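You operate a simulated robot arm through the tools that you are given. There is no shell and no other tool. Be economical: measure what you need, move in short steps, check, and stop when the job is done.

You run a simulated robot arm. Do the job below in one go: nothing can be reset, and whatever is moved stays where it is left.

Task
Put the blue wire reel from the side table top on the white legend plate there and the red wire reel on top of the cup there.

The check looks at the end state, three seconds after you hand in, the way a careful person would. Anything else that was tipped, shoved, dropped, spilled or broken makes it a failure.

Robot
A 6-joint arm with a two-finger parallel gripper, fixed in place. Base frame: the origin is at the foot of the arm, x ahead of it, y to its left, z up; the work surface is at about z = 0.75. Readings come in m, degrees, newtons and seconds.
With the tool pointing down near the work surface it reaches from about 0.18 to 0.64 m from the base axis. Its first joint turns from -66.0 to 66.0 degrees. Payload 2.7 kg.
Tool frame: the origin (TCP) lies between the finger pads and is the grasp point; the fingertips stand 0.023 m ahead of it; z points along the fingers, y is the line along which they close. Largest opening 0.094 m; finger width 0.038, thickness 0.01; the body of the gripper, 0.054 by 0.096 m, starts 0.039 m behind the TCP.
Orientation is that of the tool frame in the base frame, as [roll, pitch, yaw] about the fixed x, y, z axes, in that order (R = Rz(yaw) Ry(pitch) Rx(roll)). With the fingers straight down and closing along the base's y, the tool's x points along the base's -x, its y along +y and its z along -z.

Tools
- The arm moves only by the tool play_rows. Its argument "series" is a list of rows, each a list of 7 numbers: the shift along the base's x, y, z in units of 300 mm (1.0 is 300 mm), then the turn, a rotation vector about the base's x, y, z in units of 60 degrees (1.0 is 60 degrees), then the finger opening in m, from 0 to 0.094. In form: [[tx, ty, tz, ax, ay, az, claw], ...]. A call has 1 to 10 rows; each row is the pose to reach, as a shift and turn from the pose commanded when the call began. A call with a number of a shift or a turn outside -1 to 1 is refused whole. Each row takes 0.2 s and may step no farther than 0.05 m and 8.6 degrees from the row before; otherwise, or with a gripper value out of range, the whole call is refused. A pose out of reach is approached as far as the arm can. The call stops where the force on the tool passes 40 N (or 10 N more than at its start, if that is more) or the arm is blocked; 0.2 s more then pass. Each finger travels about 0.045 m/s and halts on what it meets, pressing with about 26 N; the grip force reading is that of the motor and also rises with nothing between the fingers. The clock runs only during rows and for 0.2 s after the last one: add rows that repeat a pose to give the fingers time. The reply holds the time, the measured pose of the TCP, the force on the tool along the base axes, the opening and the grip force, in the units named above and with some noise.
- Cameras (640 x 400 px; columns grow to the right, rows downward): "scene" is fixed at [0.0787, -0.4249, 1.413]; the picture's right is [0.81, -0.58, 0.00], its down [-0.37, -0.52, -0.77] and it looks along [0.45, 0.63, -0.64] (base axes); focal length 308 px, centre (320, 200). "wrist" rides on the gripper at [-0.039, 0, -0.044] in the tool frame; the picture's right is [0.00, -1.00, 0.00], its down [0.97, 0.00, -0.24] and it looks along [0.24, 0.00, 0.97] (tool axes); focal length 218 px, centre (320, 200). There is no depth. A picture from a camera that has moved, and an enlarged one, comes with that camera's place and axes in the base frame and with its lens. The place of the scene camera against the robot may be out by one fixed shift of up to 0.025 m in any direction.
- grab_frame(camera): a new picture of that camera. It takes no simulated time.
- inspect(camera, box): a new picture of the part [left, top, right, bottom] of that camera's present view, enlarged. It takes no simulated time.
- finish_job(): hands the job in; it is judged then, once.

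Go step by step. Nothing tells you positions but the pictures and the camera data: compare them with the known pose of the tool, close in by small moves and look again before you grip or let go. The budget is 90 turns and 42 pictures, counting those below and the enlarged ones. Unless the task says otherwise, let go and move clear before handing in, and close with one line.

The tools are called as a command line: name --pt "numbers of a row" for each row, then --argument value for the rest, lists and objects as JSON in quotes. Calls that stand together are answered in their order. play_rows: Moves the arm, as the interface text tells. Its arguments: {"type":"object","properties":{"series":{"type":"array","items":{"type":"array","items":{"type":"number"}}}},"required":["series"]} The other tools are called the same way: grab_frame (camera) takes a picture; inspect (camera, box) takes an enlarged picture of a part of a camera's view; finish_job () hands the job in.

At the start:

```text
t: 0.0
ee_pos: [0.3913, 0.1592, 0.9838]
ee_rot: [-179.9, 0.0, 180.0]
contact_force: [0.8, -0.7, -0.1]
opening: 0.0942
grasp_force: 0.2
```

scene: 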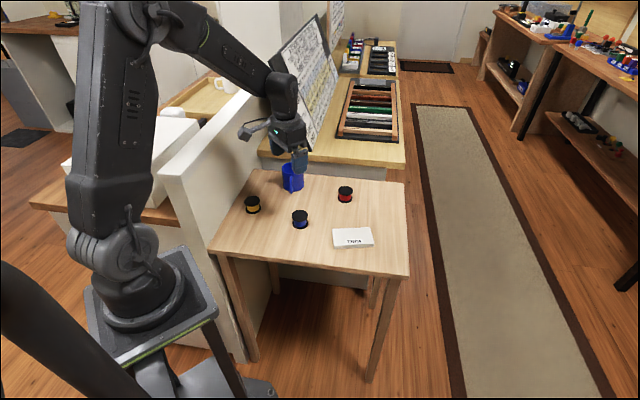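
wrist: 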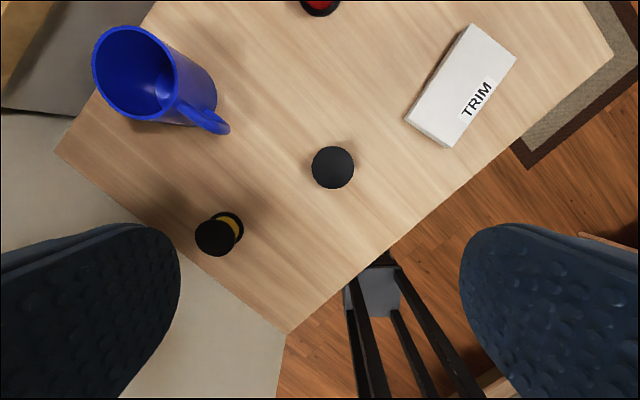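

The side table holds a blue mug, three reels (yellow, blue, red) and a white plate marked TRIM. I'll enlarge the views first to measure sizes.

inspect --camera "scene" --box '[230, 150, 390, 250]'

play_rows --pt "0.1 0 0 0 0 0 0.094" --pt "0.2 0 0.0 0 0 0 0.094" --pt "0.3 0 0 0 0 0 0.094" --pt "0.3 0 0 0 0 0 0.094"

grab_frame --camera "wrist"

```text
4.00 times, centred on (310, 200) of scene
camera zoom: at [0.0787, -0.4249, 1.413], right [0.81, -0.58, 0.0], down [-0.37, -0.52, -0.77], along [0.45, 0.63, -0.64], focal length 1233 px, centre (360, 200)
```

zoom: 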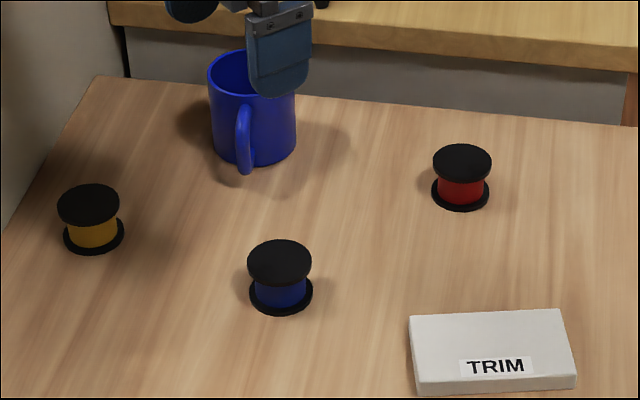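

```text
t: 1.0
ee_pos: [0.481, 0.1586, 0.9832]
ee_rot: [-180.0, 0.0, 180.0]
contact_force: [-0.6, -0.2, 0.5]
opening: 0.0937
grasp_force: 0.1
```

```text
38 pictures are left
camera wrist: at [0.5218, 0.1599, 1.0289], right [0.0, -1.0, 0.0], down [-0.97, 0.0, 0.24], along [-0.24, 0.0, -0.97], focal length 218 px, centre (320, 200)
```

wrist: 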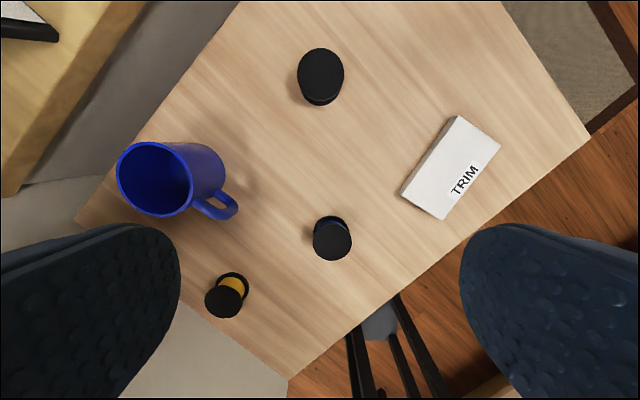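

The reels are about 48 mm across and 28 mm tall; blue is at about (0.407, 0.144) and the plate centre at (0.495, 0.004). The mug sits at about (0.49, 0.315), is about 74 mm across, and has its rim near z = 0.825. I'll move above the blue reel and check.

play_rows --pt "-0.062 -0.0125 -0.11 0 0 0 0.094" --pt "-0.124 -0.025 -0.22 0 0 0 0.094" --pt "-0.186 -0.038 -0.33 0 0 0 0.094" --pt "-0.248 -0.05 -0.44 0 0 0 0.094" --pt "-0.248 -0.05 -0.44 0 0 0 0.094"

grab_frame --camera "wrist"

```text
t: 2.2
ee_pos: [0.4082, 0.146, 0.8524]
ee_rot: [-180.0, 0.0, 179.9]
contact_force: [0.4, -0.4, -0.3]
opening: 0.0941
grasp_force: 0.0
```

```text
37 pictures are left
camera wrist: at [0.4482, 0.1448, 0.8975], right [0.0, -1.0, 0.0], down [-0.97, 0.0, 0.24], along [-0.24, 0.0, -0.97], focal length 218 px, centre (320, 200)
```

wrist: 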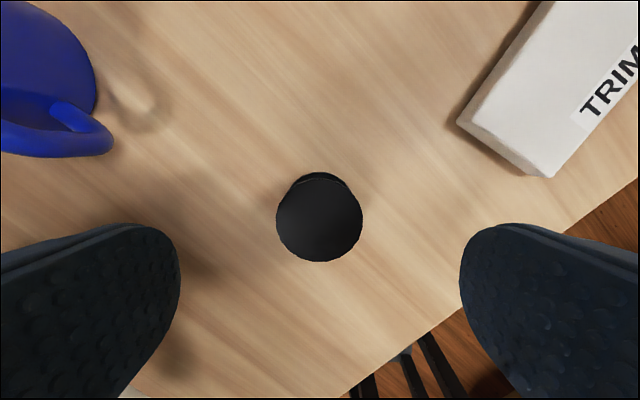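

The reel is centred between the fingers. I'll go down and grip it.

play_rows --pt "0 0 -0.1 0 0 0 0.094" --pt "0 0 -0.18 0 0 0 0.094" --pt "0 0 -0.22 0 0 0 0.094" --pt "0 0 -0.245 0 0 0 0.094" --pt "0 0 -0.245 0 0 0 0.094"

grab_frame --camera "scene"

```text
t: 3.4
ee_pos: [0.408, 0.1446, 0.7786]
ee_rot: [-179.9, 0.1, 180.0]
contact_force: [-0.8, -0.1, -0.2]
opening: 0.094
grasp_force: 0.0
```

```text
36 pictures are left
```

scene: 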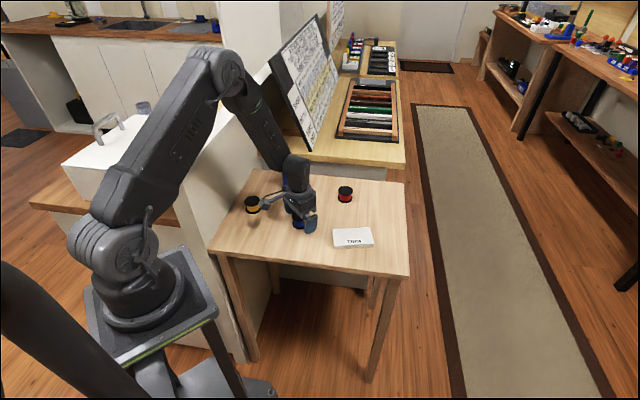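

In position and no contact. Now closing.

play_rows --pt "0 0 0 0 0 0 0.06" --pt "0 0 0 0 0 0 0.04" --pt "0 0 0 0 0 0 0.03" --pt "0 0 0 0 0 0 0.03" --pt "0 0 0 0 0 0 0.03" --pt "0 0 0 0 0 0 0.03"

inspect --camera "scene" --box '[230, 150, 390, 250]'

```text
t: 4.8
ee_pos: [0.407, 0.1454, 0.7789]
ee_rot: [180.0, 0.0, 180.0]
contact_force: [0.4, 0.4, 0.3]
opening: 0.0458
grasp_force: 25.6
```

```text
4.00 times, centred on (310, 200) of scene
camera zoom: at [0.0787, -0.4249, 1.413], right [0.81, -0.58, 0.0], down [-0.37, -0.52, -0.77], along [0.45, 0.63, -0.64], focal length 1233 px, centre (360, 200)
```

zoom: 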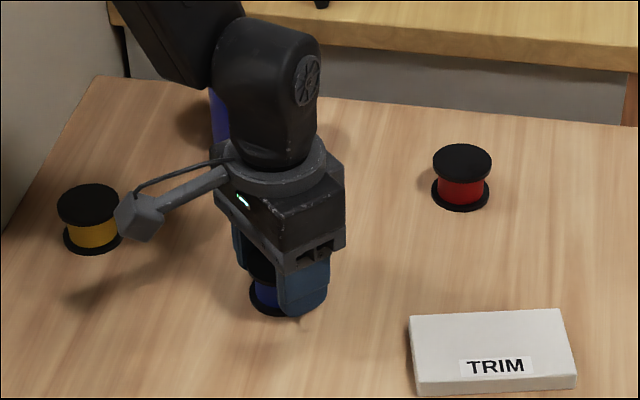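

Gripped at 46 mm opening. Lifting and carrying it over to the plate.

play_rows --pt "0 0 0.1 0 0 0 0.03" --pt "0 0 0.22 0 0 0 0.03" --pt "0.06 -0.1 0.25 0 0 0 0.03" --pt "0.13 -0.22 0.25 0 0 0 0.03" --pt "0.2 -0.34 0.25 0 0 0 0.03" --pt "0.26 -0.42 0.25 0 0 0 0.03" --pt "0.293 -0.467 0.25 0 0 0 0.03" --pt "0.293 -0.467 0.25 0 0 0 0.03"

grab_frame --camera "wrist"

inspect --camera "scene" --box '[270, 150, 430, 250]'

```text
t: 6.6
ee_pos: [0.4959, 0.0036, 0.8541]
ee_rot: [179.9, 0.1, -179.9]
contact_force: [0.1, -0.4, -1.3]
opening: 0.0459
grasp_force: 26.2
```

```text
34 pictures are left
camera wrist: at [0.5358, 0.0045, 0.8991], right [0.0, -1.0, 0.0], down [-0.97, 0.0, 0.24], along [-0.24, 0.0, -0.97], focal length 218 px, centre (320, 200)
```

wrist: 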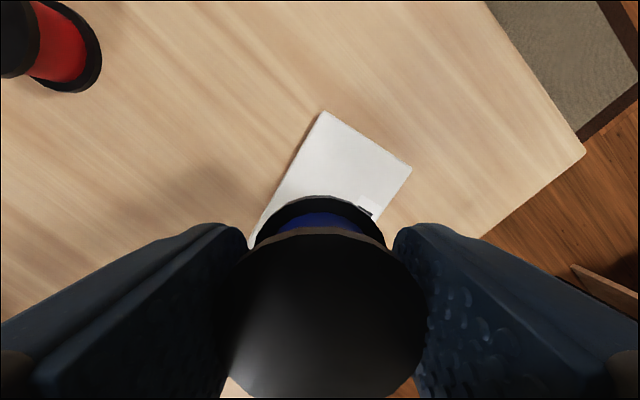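

```text
4.00 times, centred on (350, 200) of scene
camera zoom: at [0.0787, -0.4249, 1.413], right [0.81, -0.58, 0.0], down [-0.37, -0.52, -0.77], along [0.45, 0.63, -0.64], focal length 1233 px, centre (200, 200)
```

zoom: 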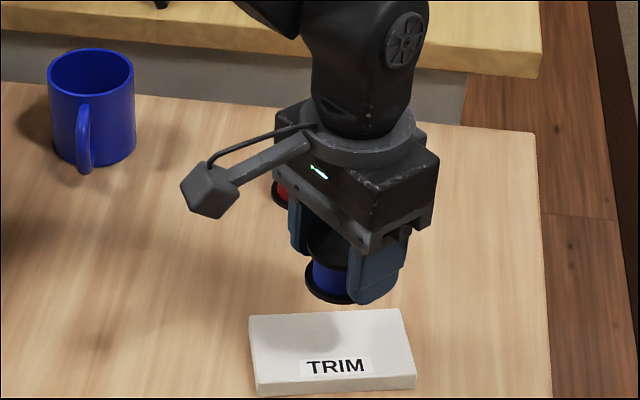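

The reel hangs over the plate centre. I'll lower it in small steps, watching the force.

play_rows --pt "0 0 -0.08 0 0 0 0.03" --pt "0 0 -0.14 0 0 0 0.03" --pt "0 0 -0.165 0 0 0 0.03" --pt "0 0 -0.17 0 0 0 0.03" --pt "0 0 -0.17 0 0 0 0.03"

inspect --camera "scene" --box '[310, 190, 390, 240]'

```text
t: 7.8
ee_pos: [0.4956, 0.0036, 0.8029]
ee_rot: [-180.0, 0.0, -179.9]
contact_force: [-0.4, -0.6, -0.5]
opening: 0.0459
grasp_force: 25.7
```

```text
8.00 times, centred on (350, 215) of scene
camera zoom: at [0.0787, -0.4249, 1.413], right [0.81, -0.58, 0.0], down [-0.37, -0.52, -0.77], along [0.45, 0.63, -0.64], focal length 2465 px, centre (80, 80)
```

zoom: 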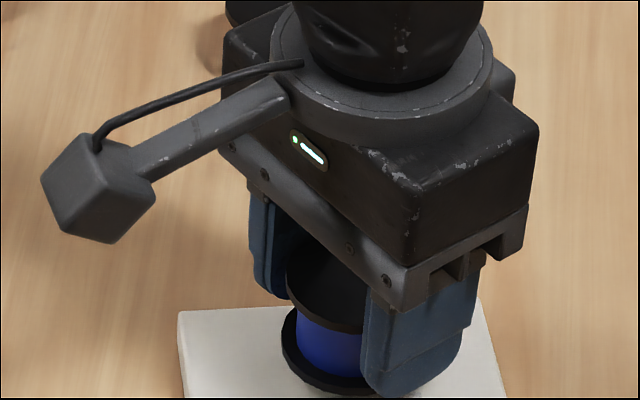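

play_rows --pt "0 0 -0.005 0 0 0 0.03" --pt "0 0 -0.01 0 0 0 0.03" --pt "0 0 -0.01 0 0 0 0.03"

```text
t: 8.6
ee_pos: [0.4958, 0.005, 0.8001]
ee_rot: [-179.9, 0.0, 179.9]
contact_force: [0.7, 0.3, -0.4]
opening: 0.0457
grasp_force: 25.6
```

No contact yet; I'll continue down by millimetres.

play_rows --pt "0 0 -0.004 0 0 0 0.03" --pt "0 0 -0.007 0 0 0 0.03" --pt "0 0 -0.007 0 0 0 0.03"

```text
t: 9.4
ee_pos: [0.4951, 0.0041, 0.7976]
ee_rot: [-180.0, 0.0, 180.0]
contact_force: [0.7, -0.3, -0.1]
opening: 0.0462
grasp_force: 25.9
```

play_rows --pt "0 0 -0.004 0 0 0 0.03" --pt "0 0 -0.007 0 0 0 0.03" --pt "0 0 -0.007 0 0 0 0.03"

inspect --camera "scene" --box '[310, 200, 390, 250]'

```text
t: 10.2
ee_pos: [0.4943, 0.0046, 0.7952]
ee_rot: [-180.0, 0.0, -179.9]
contact_force: [0.0, -0.3, -1.8]
opening: 0.0458
grasp_force: 26.1
```

```text
8.00 times, centred on (350, 225) of scene
camera zoom: at [0.0787, -0.4249, 1.413], right [0.81, -0.58, 0.0], down [-0.37, -0.52, -0.77], along [0.45, 0.63, -0.64], focal length 2465 px, centre (80, 0)
```

zoom: 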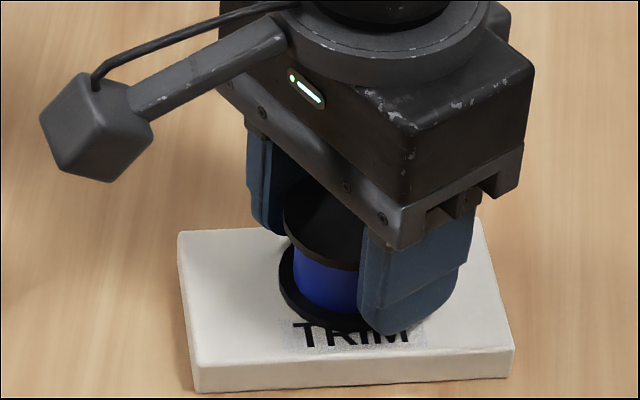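

play_rows --pt "0 0 -0.003 0 0 0 0.03" --pt "0 0 -0.006 0 0 0 0.03" --pt "0 0 -0.006 0 0 0 0.03"

```text
t: 11.0
ee_pos: [0.4962, 0.0052, 0.7944]
ee_rot: [179.9, 0.1, -180.0]
contact_force: [-4.5, 0.2, 16.1]
opening: 0.0461
grasp_force: 25.9
```

Contact with the plate at 16 N. I'll relieve it slightly, release slowly and rise.

play_rows --pt "0 0 0.004 0 0 0 0.03" --pt "0 0 0.004 0 0 0 0.048" --pt "0 0 0.004 0 0 0 0.06" --pt "0 0 0.004 0 0 0 0.075" --pt "0 0 0.004 0 0 0 0.09" --pt "0 0 0.004 0 0 0 0.09" --pt "0 0 0.1 0 0 0 0.09" --pt "0 0 0.22 0 0 0 0.09" --pt "0 0 0.35 0 0 0 0.09" --pt "0 0 0.35 0 0 0 0.09"

inspect --camera "scene" --box '[270, 150, 430, 250]'

grab_frame --camera "wrist"

```text
t: 13.2
ee_pos: [0.4952, 0.0046, 0.8989]
ee_rot: [-180.0, 0.1, 179.9]
contact_force: [0.4, 0.5, -0.4]
opening: 0.0901
grasp_force: 0.0
```

```text
4.00 times, centred on (350, 200) of scene
camera zoom: at [0.0787, -0.4249, 1.413], right [0.81, -0.58, 0.0], down [-0.37, -0.52, -0.77], along [0.45, 0.63, -0.64], focal length 1233 px, centre (200, 200)
```

zoom: 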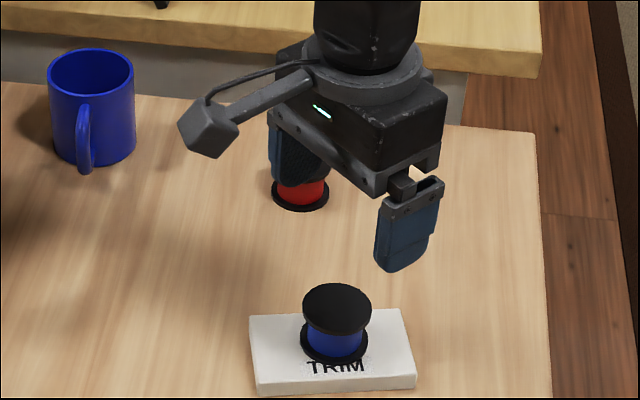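

```text
29 pictures are left
camera wrist: at [0.5351, 0.0055, 0.9441], right [0.0, -1.0, 0.0], down [-0.97, 0.0, 0.24], along [-0.24, 0.0, -0.97], focal length 218 px, centre (320, 200)
```

wrist: 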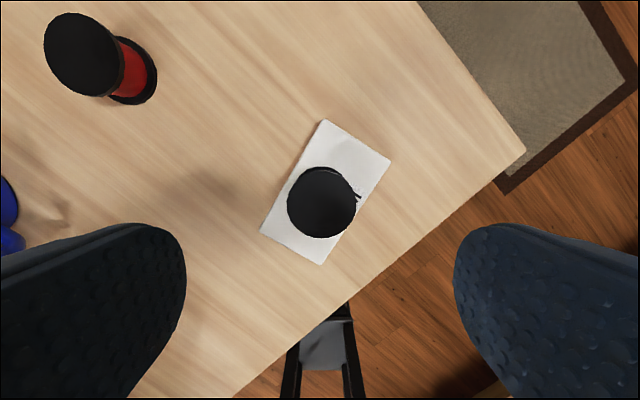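

Blue is settled on the plate. Next I'll go over the mug to measure its opening, since the red reel (46 mm) is smaller than the mug.

play_rows --pt "0 0.05 0.12 0 0 0 0.09" --pt "0 0.15 0.22 0 0 0 0.09" --pt "0 0.3 0.28 0 0 0 0.09" --pt "0 0.45 0.28 0 0 0 0.09" --pt "0 0.6 0.28 0 0 0 0.09" --pt "0 0.75 0.28 0 0 0 0.09" --pt "0 0.88 0.28 0 0 0 0.09" --pt "0 1.0 0.28 0 0 0 0.09" --pt "0 1.0 0.28 0 0 0 0.09"

grab_frame --camera "wrist"

inspect --camera "wrist" --box '[240, 130, 400, 230]'

```text
t: 15.2
ee_pos: [0.4952, 0.305, 0.9841]
ee_rot: [180.0, 0.0, 180.0]
contact_force: [-0.1, -0.6, -0.1]
opening: 0.0901
grasp_force: 0.0
```

```text
28 pictures are left
camera wrist: at [0.5344, 0.305, 1.0294], right [0.0, -1.0, 0.0], down [-0.97, 0.0, 0.24], along [-0.24, 0.0, -0.97], focal length 218 px, centre (320, 200)
```

wrist: 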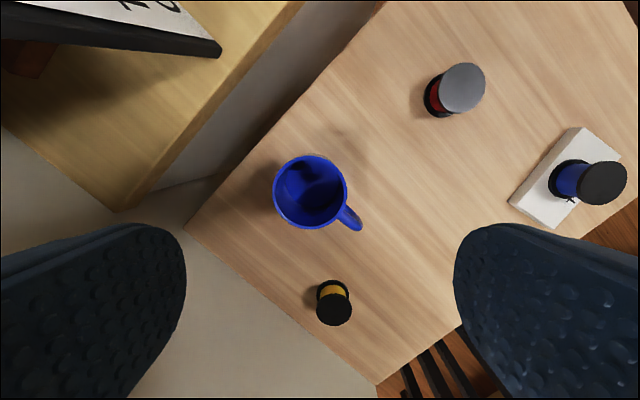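

```text
4.00 times, centred on (320, 180) of wrist
camera zoom: at [0.5344, 0.305, 1.0294], right [0.0, -1.0, 0.0], down [-0.97, 0.0, 0.24], along [-0.24, 0.0, -0.97], focal length 873 px, centre (320, 280)
```

zoom: 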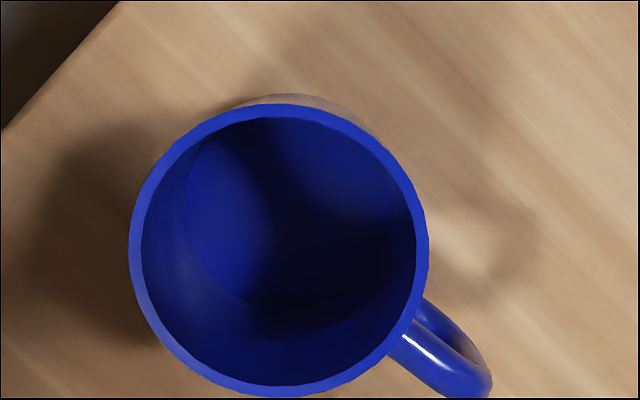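

The mug's rim is about 72.6 mm outside and 66 mm inside, centred at (0.4906, 0.315) with its top near z = 0.822. The reel would drop through if centred, so I'll set it flat across the robot-side wall of the rim. With its centre about 30 mm from the mug axis, the rim arc supports it with 5–6 mm of margin either way. First I'll hover over the red reel.

play_rows --pt "0.07 -0.1 0 0 0 0 0.094" --pt "0.14 -0.2 -0.05 0 0 0 0.094" --pt "0.2 -0.3 -0.1 0 0 0 0.094" --pt "0.27 -0.4 -0.17 0 0 0 0.094" --pt "0.333 -0.487 -0.25 0 0 0 0.094" --pt "0.333 -0.487 -0.35 0 0 0 0.094" --pt "0.333 -0.487 -0.42 0 0 0 0.094" --pt "0.333 -0.487 -0.42 0 0 0 0.094"

grab_frame --camera "wrist"

```text
t: 17.0
ee_pos: [0.5956, 0.156, 0.858]
ee_rot: [-180.0, -0.1, 180.0]
contact_force: [-0.4, 0.8, -0.2]
opening: 0.094
grasp_force: 0.1
```

```text
26 pictures are left
camera wrist: at [0.635, 0.157, 0.9024], right [0.0, -1.0, 0.0], down [-0.97, 0.0, 0.24], along [-0.24, 0.0, -0.97], focal length 218 px, centre (320, 200)
```

wrist: 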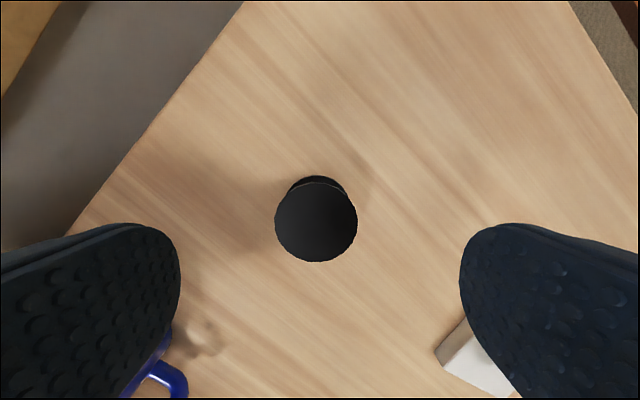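

Red reel is at about (0.591, 0.159). Small correction, then down and grip.

play_rows --pt "-0.0135 0.006 -0.08 0 0 0 0.094" --pt "-0.0135 0.006 -0.16 0 0 0 0.094" --pt "-0.0135 0.006 -0.23 0 0 0 0.094" --pt "-0.0135 0.006 -0.263 0 0 0 0.094" --pt "-0.0135 0.006 -0.263 0 0 0 0.08" --pt "-0.0135 0.006 -0.263 0 0 0 0.06" --pt "-0.0135 0.006 -0.263 0 0 0 0.04" --pt "-0.0135 0.006 -0.263 0 0 0 0.03" --pt "-0.0135 0.006 -0.263 0 0 0 0.03" --pt "-0.0135 0.006 -0.263 0 0 0 0.03"

inspect --camera "scene" --box '[270, 140, 430, 240]'

```text
t: 19.2
ee_pos: [0.5919, 0.1583, 0.7774]
ee_rot: [179.9, 0.0, -180.0]
contact_force: [-0.1, 0.3, -0.1]
opening: 0.0458
grasp_force: 25.7
```

```text
4.00 times, centred on (350, 190) of scene
camera zoom: at [0.0787, -0.4249, 1.413], right [0.81, -0.58, 0.0], down [-0.37, -0.52, -0.77], along [0.45, 0.63, -0.64], focal length 1233 px, centre (200, 240)
```

zoom: 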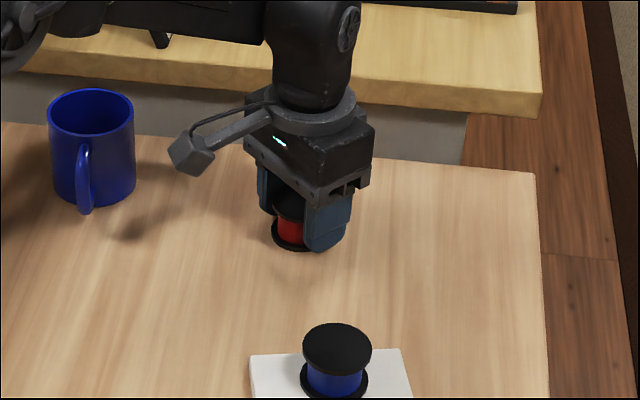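

Red is gripped. Lifting well clear of the rim and carrying it toward the robot-side wall of the mug.

play_rows --pt "0 0 0.1 0 0 0 0.03" --pt "0 0 0.24 0 0 0 0.03" --pt "0 0 0.38 0 0 0 0.03" --pt "-0.06 0.07 0.46 0 0 0 0.03" --pt "-0.14 0.17 0.46 0 0 0 0.03" --pt "-0.22 0.27 0.46 0 0 0 0.03" --pt "-0.3 0.37 0.46 0 0 0 0.03" --pt "-0.38 0.46 0.46 0 0 0 0.03" --pt "-0.434 0.517 0.46 0 0 0 0.03" --pt "-0.434 0.517 0.46 0 0 0 0.03"

grab_frame --camera "wrist"

inspect --camera "scene" --box '[230, 140, 350, 215]'

```text
t: 21.4
ee_pos: [0.461, 0.3144, 0.9167]
ee_rot: [-179.9, 0.0, -180.0]
contact_force: [-1.0, 0.5, -1.2]
opening: 0.0458
grasp_force: 26.0
```

```text
24 pictures are left
camera wrist: at [0.5009, 0.3144, 0.9616], right [0.0, -1.0, 0.0], down [-0.97, 0.0, 0.24], along [-0.24, 0.0, -0.97], focal length 218 px, centre (320, 200)
```

wrist: 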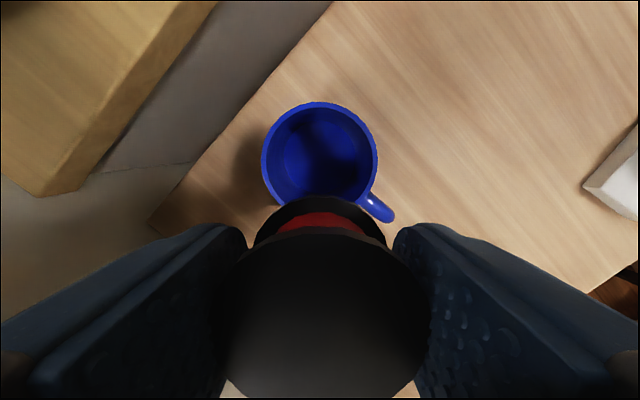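

```text
5.33 times, centred on (290, 178) of scene
camera zoom: at [0.0787, -0.4249, 1.413], right [0.81, -0.58, 0.0], down [-0.37, -0.52, -0.77], along [0.45, 0.63, -0.64], focal length 1644 px, centre (480, 320)
```

zoom: 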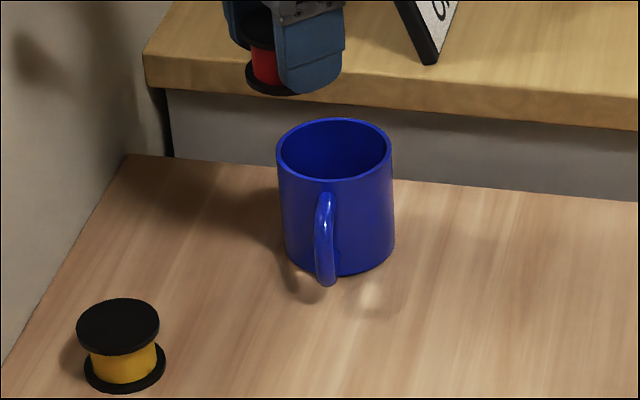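

The held reel is aligned: its centre is at x≈0.461 and the mug centre at x≈0.490. I'll nudge 1 mm toward the robot and lower to just above the rim.

play_rows --pt "-0.003 0.001 -0.08 0 0 0 0.03" --pt "-0.003 0.001 -0.14 0 0 0 0.03" --pt "-0.003 0.001 -0.18 0 0 0 0.03" --pt "-0.003 0.001 -0.195 0 0 0 0.03" --pt "-0.003 0.001 -0.195 0 0 0 0.03"

grab_frame --camera "wrist"

inspect --camera "scene" --box '[250, 150, 330, 200]'

```text
t: 22.6
ee_pos: [0.4594, 0.3143, 0.8579]
ee_rot: [-180.0, 0.0, -179.9]
contact_force: [0.4, -0.1, -0.7]
opening: 0.0461
grasp_force: 25.8
```

```text
22 pictures are left
camera wrist: at [0.5, 0.3153, 0.9027], right [0.0, -1.0, 0.0], down [-0.97, 0.0, 0.24], along [-0.24, 0.0, -0.97], focal length 218 px, centre (320, 200)
```

wrist: 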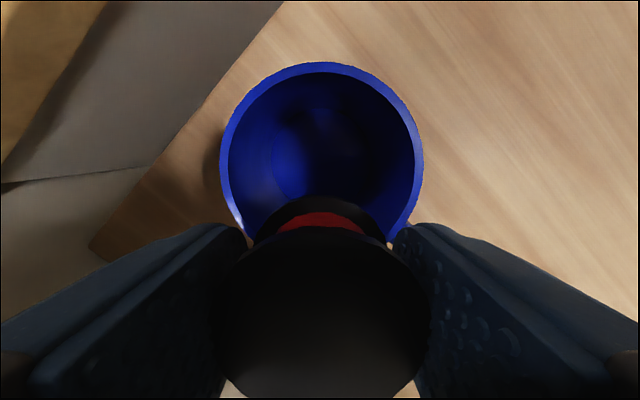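

```text
8.00 times, centred on (290, 175) of scene
camera zoom: at [0.0787, -0.4249, 1.413], right [0.81, -0.58, 0.0], down [-0.37, -0.52, -0.77], along [0.45, 0.63, -0.64], focal length 2465 px, centre (560, 400)
```

zoom: 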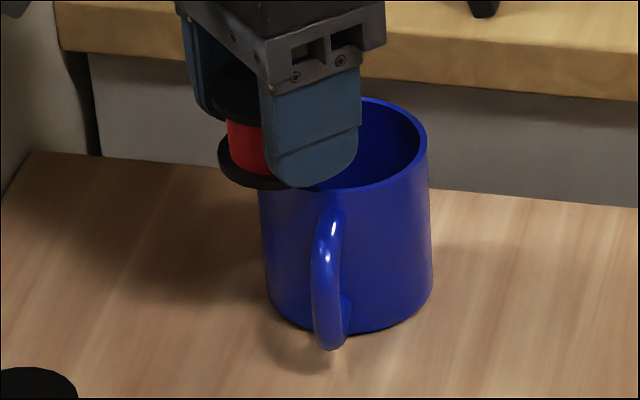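

Alignment holds at about 30 mm off the mug axis. I'll step down to contact.

play_rows --pt "0 0 -0.004 0 0 0 0.03" --pt "0 0 -0.008 0 0 0 0.03" --pt "0 0 -0.012 0 0 0 0.03" --pt "0 0 -0.012 0 0 0 0.03"

```text
t: 23.6
ee_pos: [0.4592, 0.3151, 0.8532]
ee_rot: [180.0, 0.0, 180.0]
contact_force: [0.3, 0.0, 0.0]
opening: 0.0461
grasp_force: 25.7
```

play_rows --pt "0 0 -0.002 0 0 0 0.03" --pt "0 0 -0.004 0 0 0 0.03" --pt "0 0 -0.004 0 0 0 0.03"

```text
t: 24.4
ee_pos: [0.46, 0.3159, 0.8522]
ee_rot: [180.0, 0.1, 180.0]
contact_force: [-0.4, 0.7, 3.3]
opening: 0.0458
grasp_force: 25.9
```

play_rows --pt "0 0 -0.0015 0 0 0 0.03" --pt "0 0 -0.0015 0 0 0 0.03"

inspect --camera "scene" --box '[250, 150, 330, 200]'

grab_frame --camera "wrist"

```text
t: 25.0
ee_pos: [0.4591, 0.3151, 0.8529]
ee_rot: [179.9, 0.1, 180.0]
contact_force: [-0.2, 0.9, 7.3]
opening: 0.0459
grasp_force: 26.1
```

```text
8.00 times, centred on (290, 175) of scene
camera zoom: at [0.0786, -0.4249, 1.413], right [0.81, -0.58, 0.0], down [-0.37, -0.52, -0.77], along [0.45, 0.63, -0.64], focal length 2465 px, centre (560, 400)
```

zoom: 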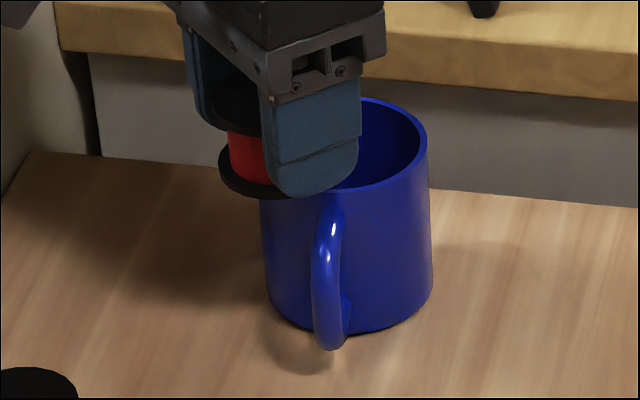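

```text
19 pictures are left
camera wrist: at [0.4997, 0.3154, 0.8981], right [0.0, -1.0, 0.0], down [-0.97, 0.0, 0.24], along [-0.24, 0.0, -0.97], focal length 218 px, centre (320, 200)
```

wrist: 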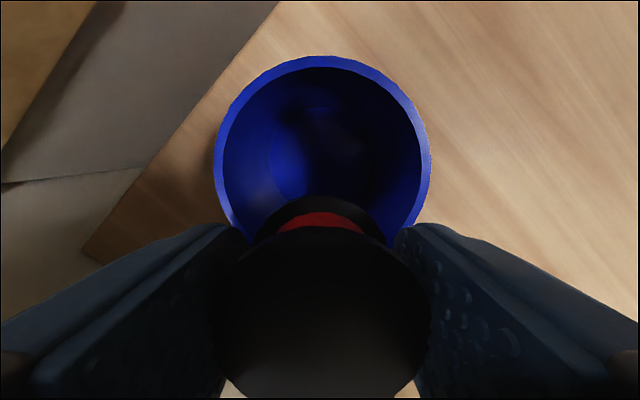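

The reel is resting on the rim at 7 N. I'll loosen the fingers only a little to test whether it stays level.

play_rows --pt "0 0 0.001 0 0 0 0.044" --pt "0 0 0.001 0 0 0 0.046" --pt "0 0 0.001 0 0 0 0.047" --pt "0 0 0.001 0 0 0 0.048" --pt "0 0 0.001 0 0 0 0.05" --pt "0 0 0.001 0 0 0 0.05"

grab_frame --camera "wrist"

inspect --camera "scene" --box '[250, 150, 330, 200]'

```text
t: 26.4
ee_pos: [0.4596, 0.3161, 0.8515]
ee_rot: [-179.9, 0.0, -180.0]
contact_force: [0.0, 0.6, 0.5]
opening: 0.0501
grasp_force: 0.0
```

```text
18 pictures are left
camera wrist: at [0.4996, 0.3153, 0.8979], right [0.0, -1.0, 0.0], down [-0.97, 0.0, 0.24], along [-0.24, 0.0, -0.97], focal length 218 px, centre (320, 200)
```

wrist: 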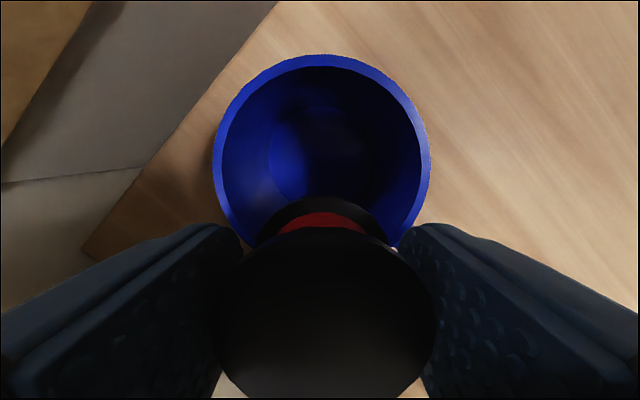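

```text
8.00 times, centred on (290, 175) of scene
camera zoom: at [0.0787, -0.4249, 1.413], right [0.81, -0.58, 0.0], down [-0.37, -0.52, -0.77], along [0.45, 0.63, -0.64], focal length 2465 px, centre (560, 400)
```

zoom: 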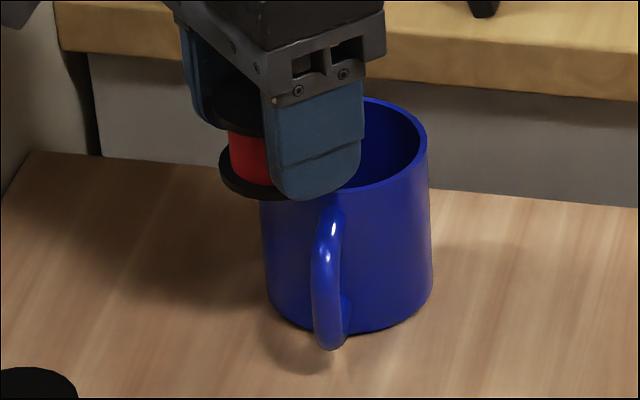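

It stays level with the grip loosened. I'll open further, slowly.

play_rows --pt "0 0 0 0 0 0 0.052" --pt "0 0 0 0 0 0 0.054" --pt "0 0 0 0 0 0 0.057" --pt "0 0 0 0 0 0 0.06" --pt "0 0 0 0 0 0 0.064" --pt "0 0 0 0 0 0 0.068" --pt "0 0 0 0 0 0 0.068"

grab_frame --camera "wrist"

inspect --camera "scene" --box '[250, 150, 330, 200]'

```text
t: 28.0
ee_pos: [0.4603, 0.3154, 0.8525]
ee_rot: [-180.0, -0.1, 180.0]
contact_force: [0.4, -0.2, 0.9]
opening: 0.068
grasp_force: 0.1
```

```text
16 pictures are left
camera wrist: at [0.4996, 0.3153, 0.8978], right [0.0, -1.0, 0.0], down [-0.97, 0.0, 0.24], along [-0.24, 0.0, -0.97], focal length 218 px, centre (320, 200)
```

wrist: 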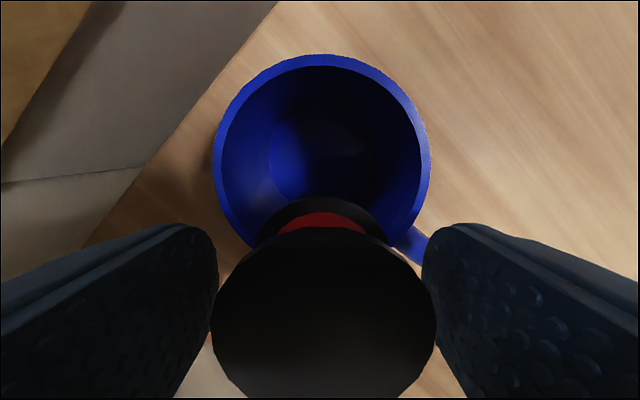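

```text
8.00 times, centred on (290, 175) of scene
camera zoom: at [0.0787, -0.4249, 1.413], right [0.81, -0.58, 0.0], down [-0.37, -0.52, -0.77], along [0.45, 0.63, -0.64], focal length 2465 px, centre (560, 400)
```

zoom: 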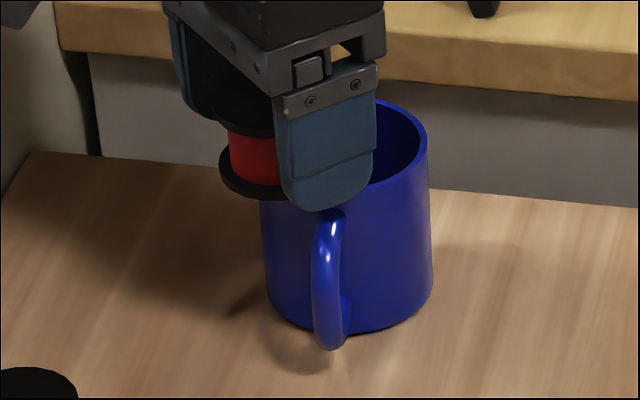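

The reel is free-standing and level on the rim. I'll rise straight up.

play_rows --pt "0 0 0.02 0 0 0 0.068" --pt "0 0 0.06 0 0 0 0.068" --pt "0 0 0.12 0 0 0 0.068" --pt "0 0 0.2 0 0 0 0.068" --pt "0 0 0.3 0 0 0 0.068" --pt "0 0 0.42 0 0 0 0.068" --pt "0 0 0.42 0 0 0 0.068"

grab_frame --camera "wrist"

inspect --camera "scene" --box '[230, 150, 390, 250]'

```text
t: 29.6
ee_pos: [0.4607, 0.3151, 0.978]
ee_rot: [-180.0, -0.1, 179.9]
contact_force: [0.2, -0.2, -0.4]
opening: 0.0677
grasp_force: 0.0
```

```text
14 pictures are left
camera wrist: at [0.5007, 0.3161, 1.0226], right [0.0, -1.0, 0.0], down [-0.97, 0.0, 0.24], along [-0.24, 0.0, -0.97], focal length 218 px, centre (320, 200)
```

wrist: 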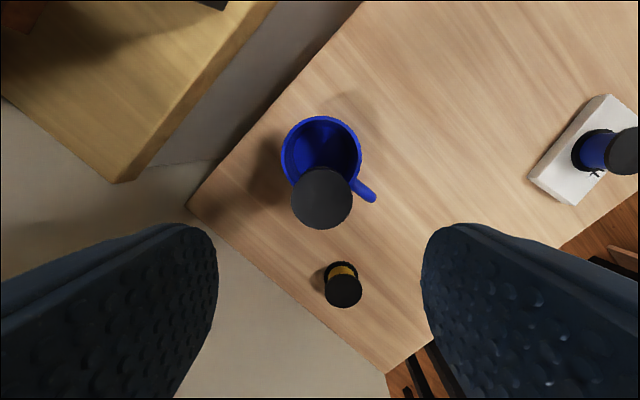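

```text
4.00 times, centred on (310, 200) of scene
camera zoom: at [0.0787, -0.4249, 1.413], right [0.81, -0.58, 0.0], down [-0.37, -0.52, -0.77], along [0.45, 0.63, -0.64], focal length 1233 px, centre (360, 200)
```

zoom: 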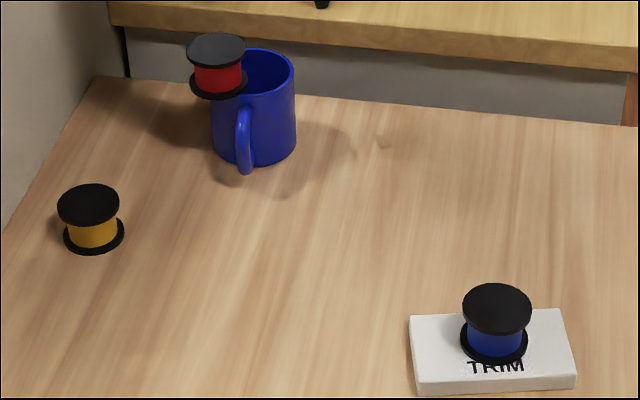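

Both reels are in place, level and free. I'll wait two seconds and check that the red reel doesn't move.

play_rows --pt "0 0 0 0 0 0 0.068" --pt "0 0 0 0 0 0 0.068" --pt "0 0 0 0 0 0 0.068" --pt "0 0 0 0 0 0 0.068" --pt "0 0 0 0 0 0 0.068" --pt "0 0 0 0 0 0 0.068" --pt "0 0 0 0 0 0 0.068" --pt "0 0 0 0 0 0 0.068" --pt "0 0 0 0 0 0 0.068" --pt "0 0 0 0 0 0 0.068"

inspect --camera "scene" --box '[230, 150, 390, 250]'

```text
t: 31.8
ee_pos: [0.4607, 0.3152, 0.9782]
ee_rot: [180.0, 0.1, -180.0]
contact_force: [-0.4, 1.0, 0.1]
opening: 0.0679
grasp_force: 0.1
```

```text
4.00 times, centred on (310, 200) of scene
camera zoom: at [0.0787, -0.4249, 1.413], right [0.81, -0.58, 0.0], down [-0.37, -0.52, -0.77], along [0.45, 0.63, -0.64], focal length 1233 px, centre (360, 200)
```

zoom: 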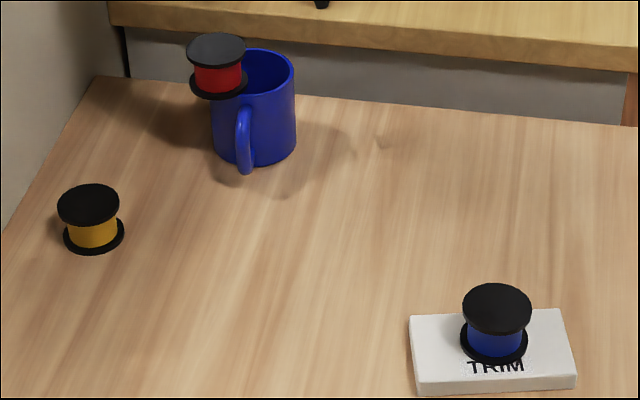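

Nothing has moved: the red reel sits steady on the mug's rim and the blue one on the plate. Handing in.

finish_job

```text
The job is handed in.
```

The blue reel is on the white legend plate, and the red reel sits flat on the cup's rim, off to one side because it is too small to span the opening.
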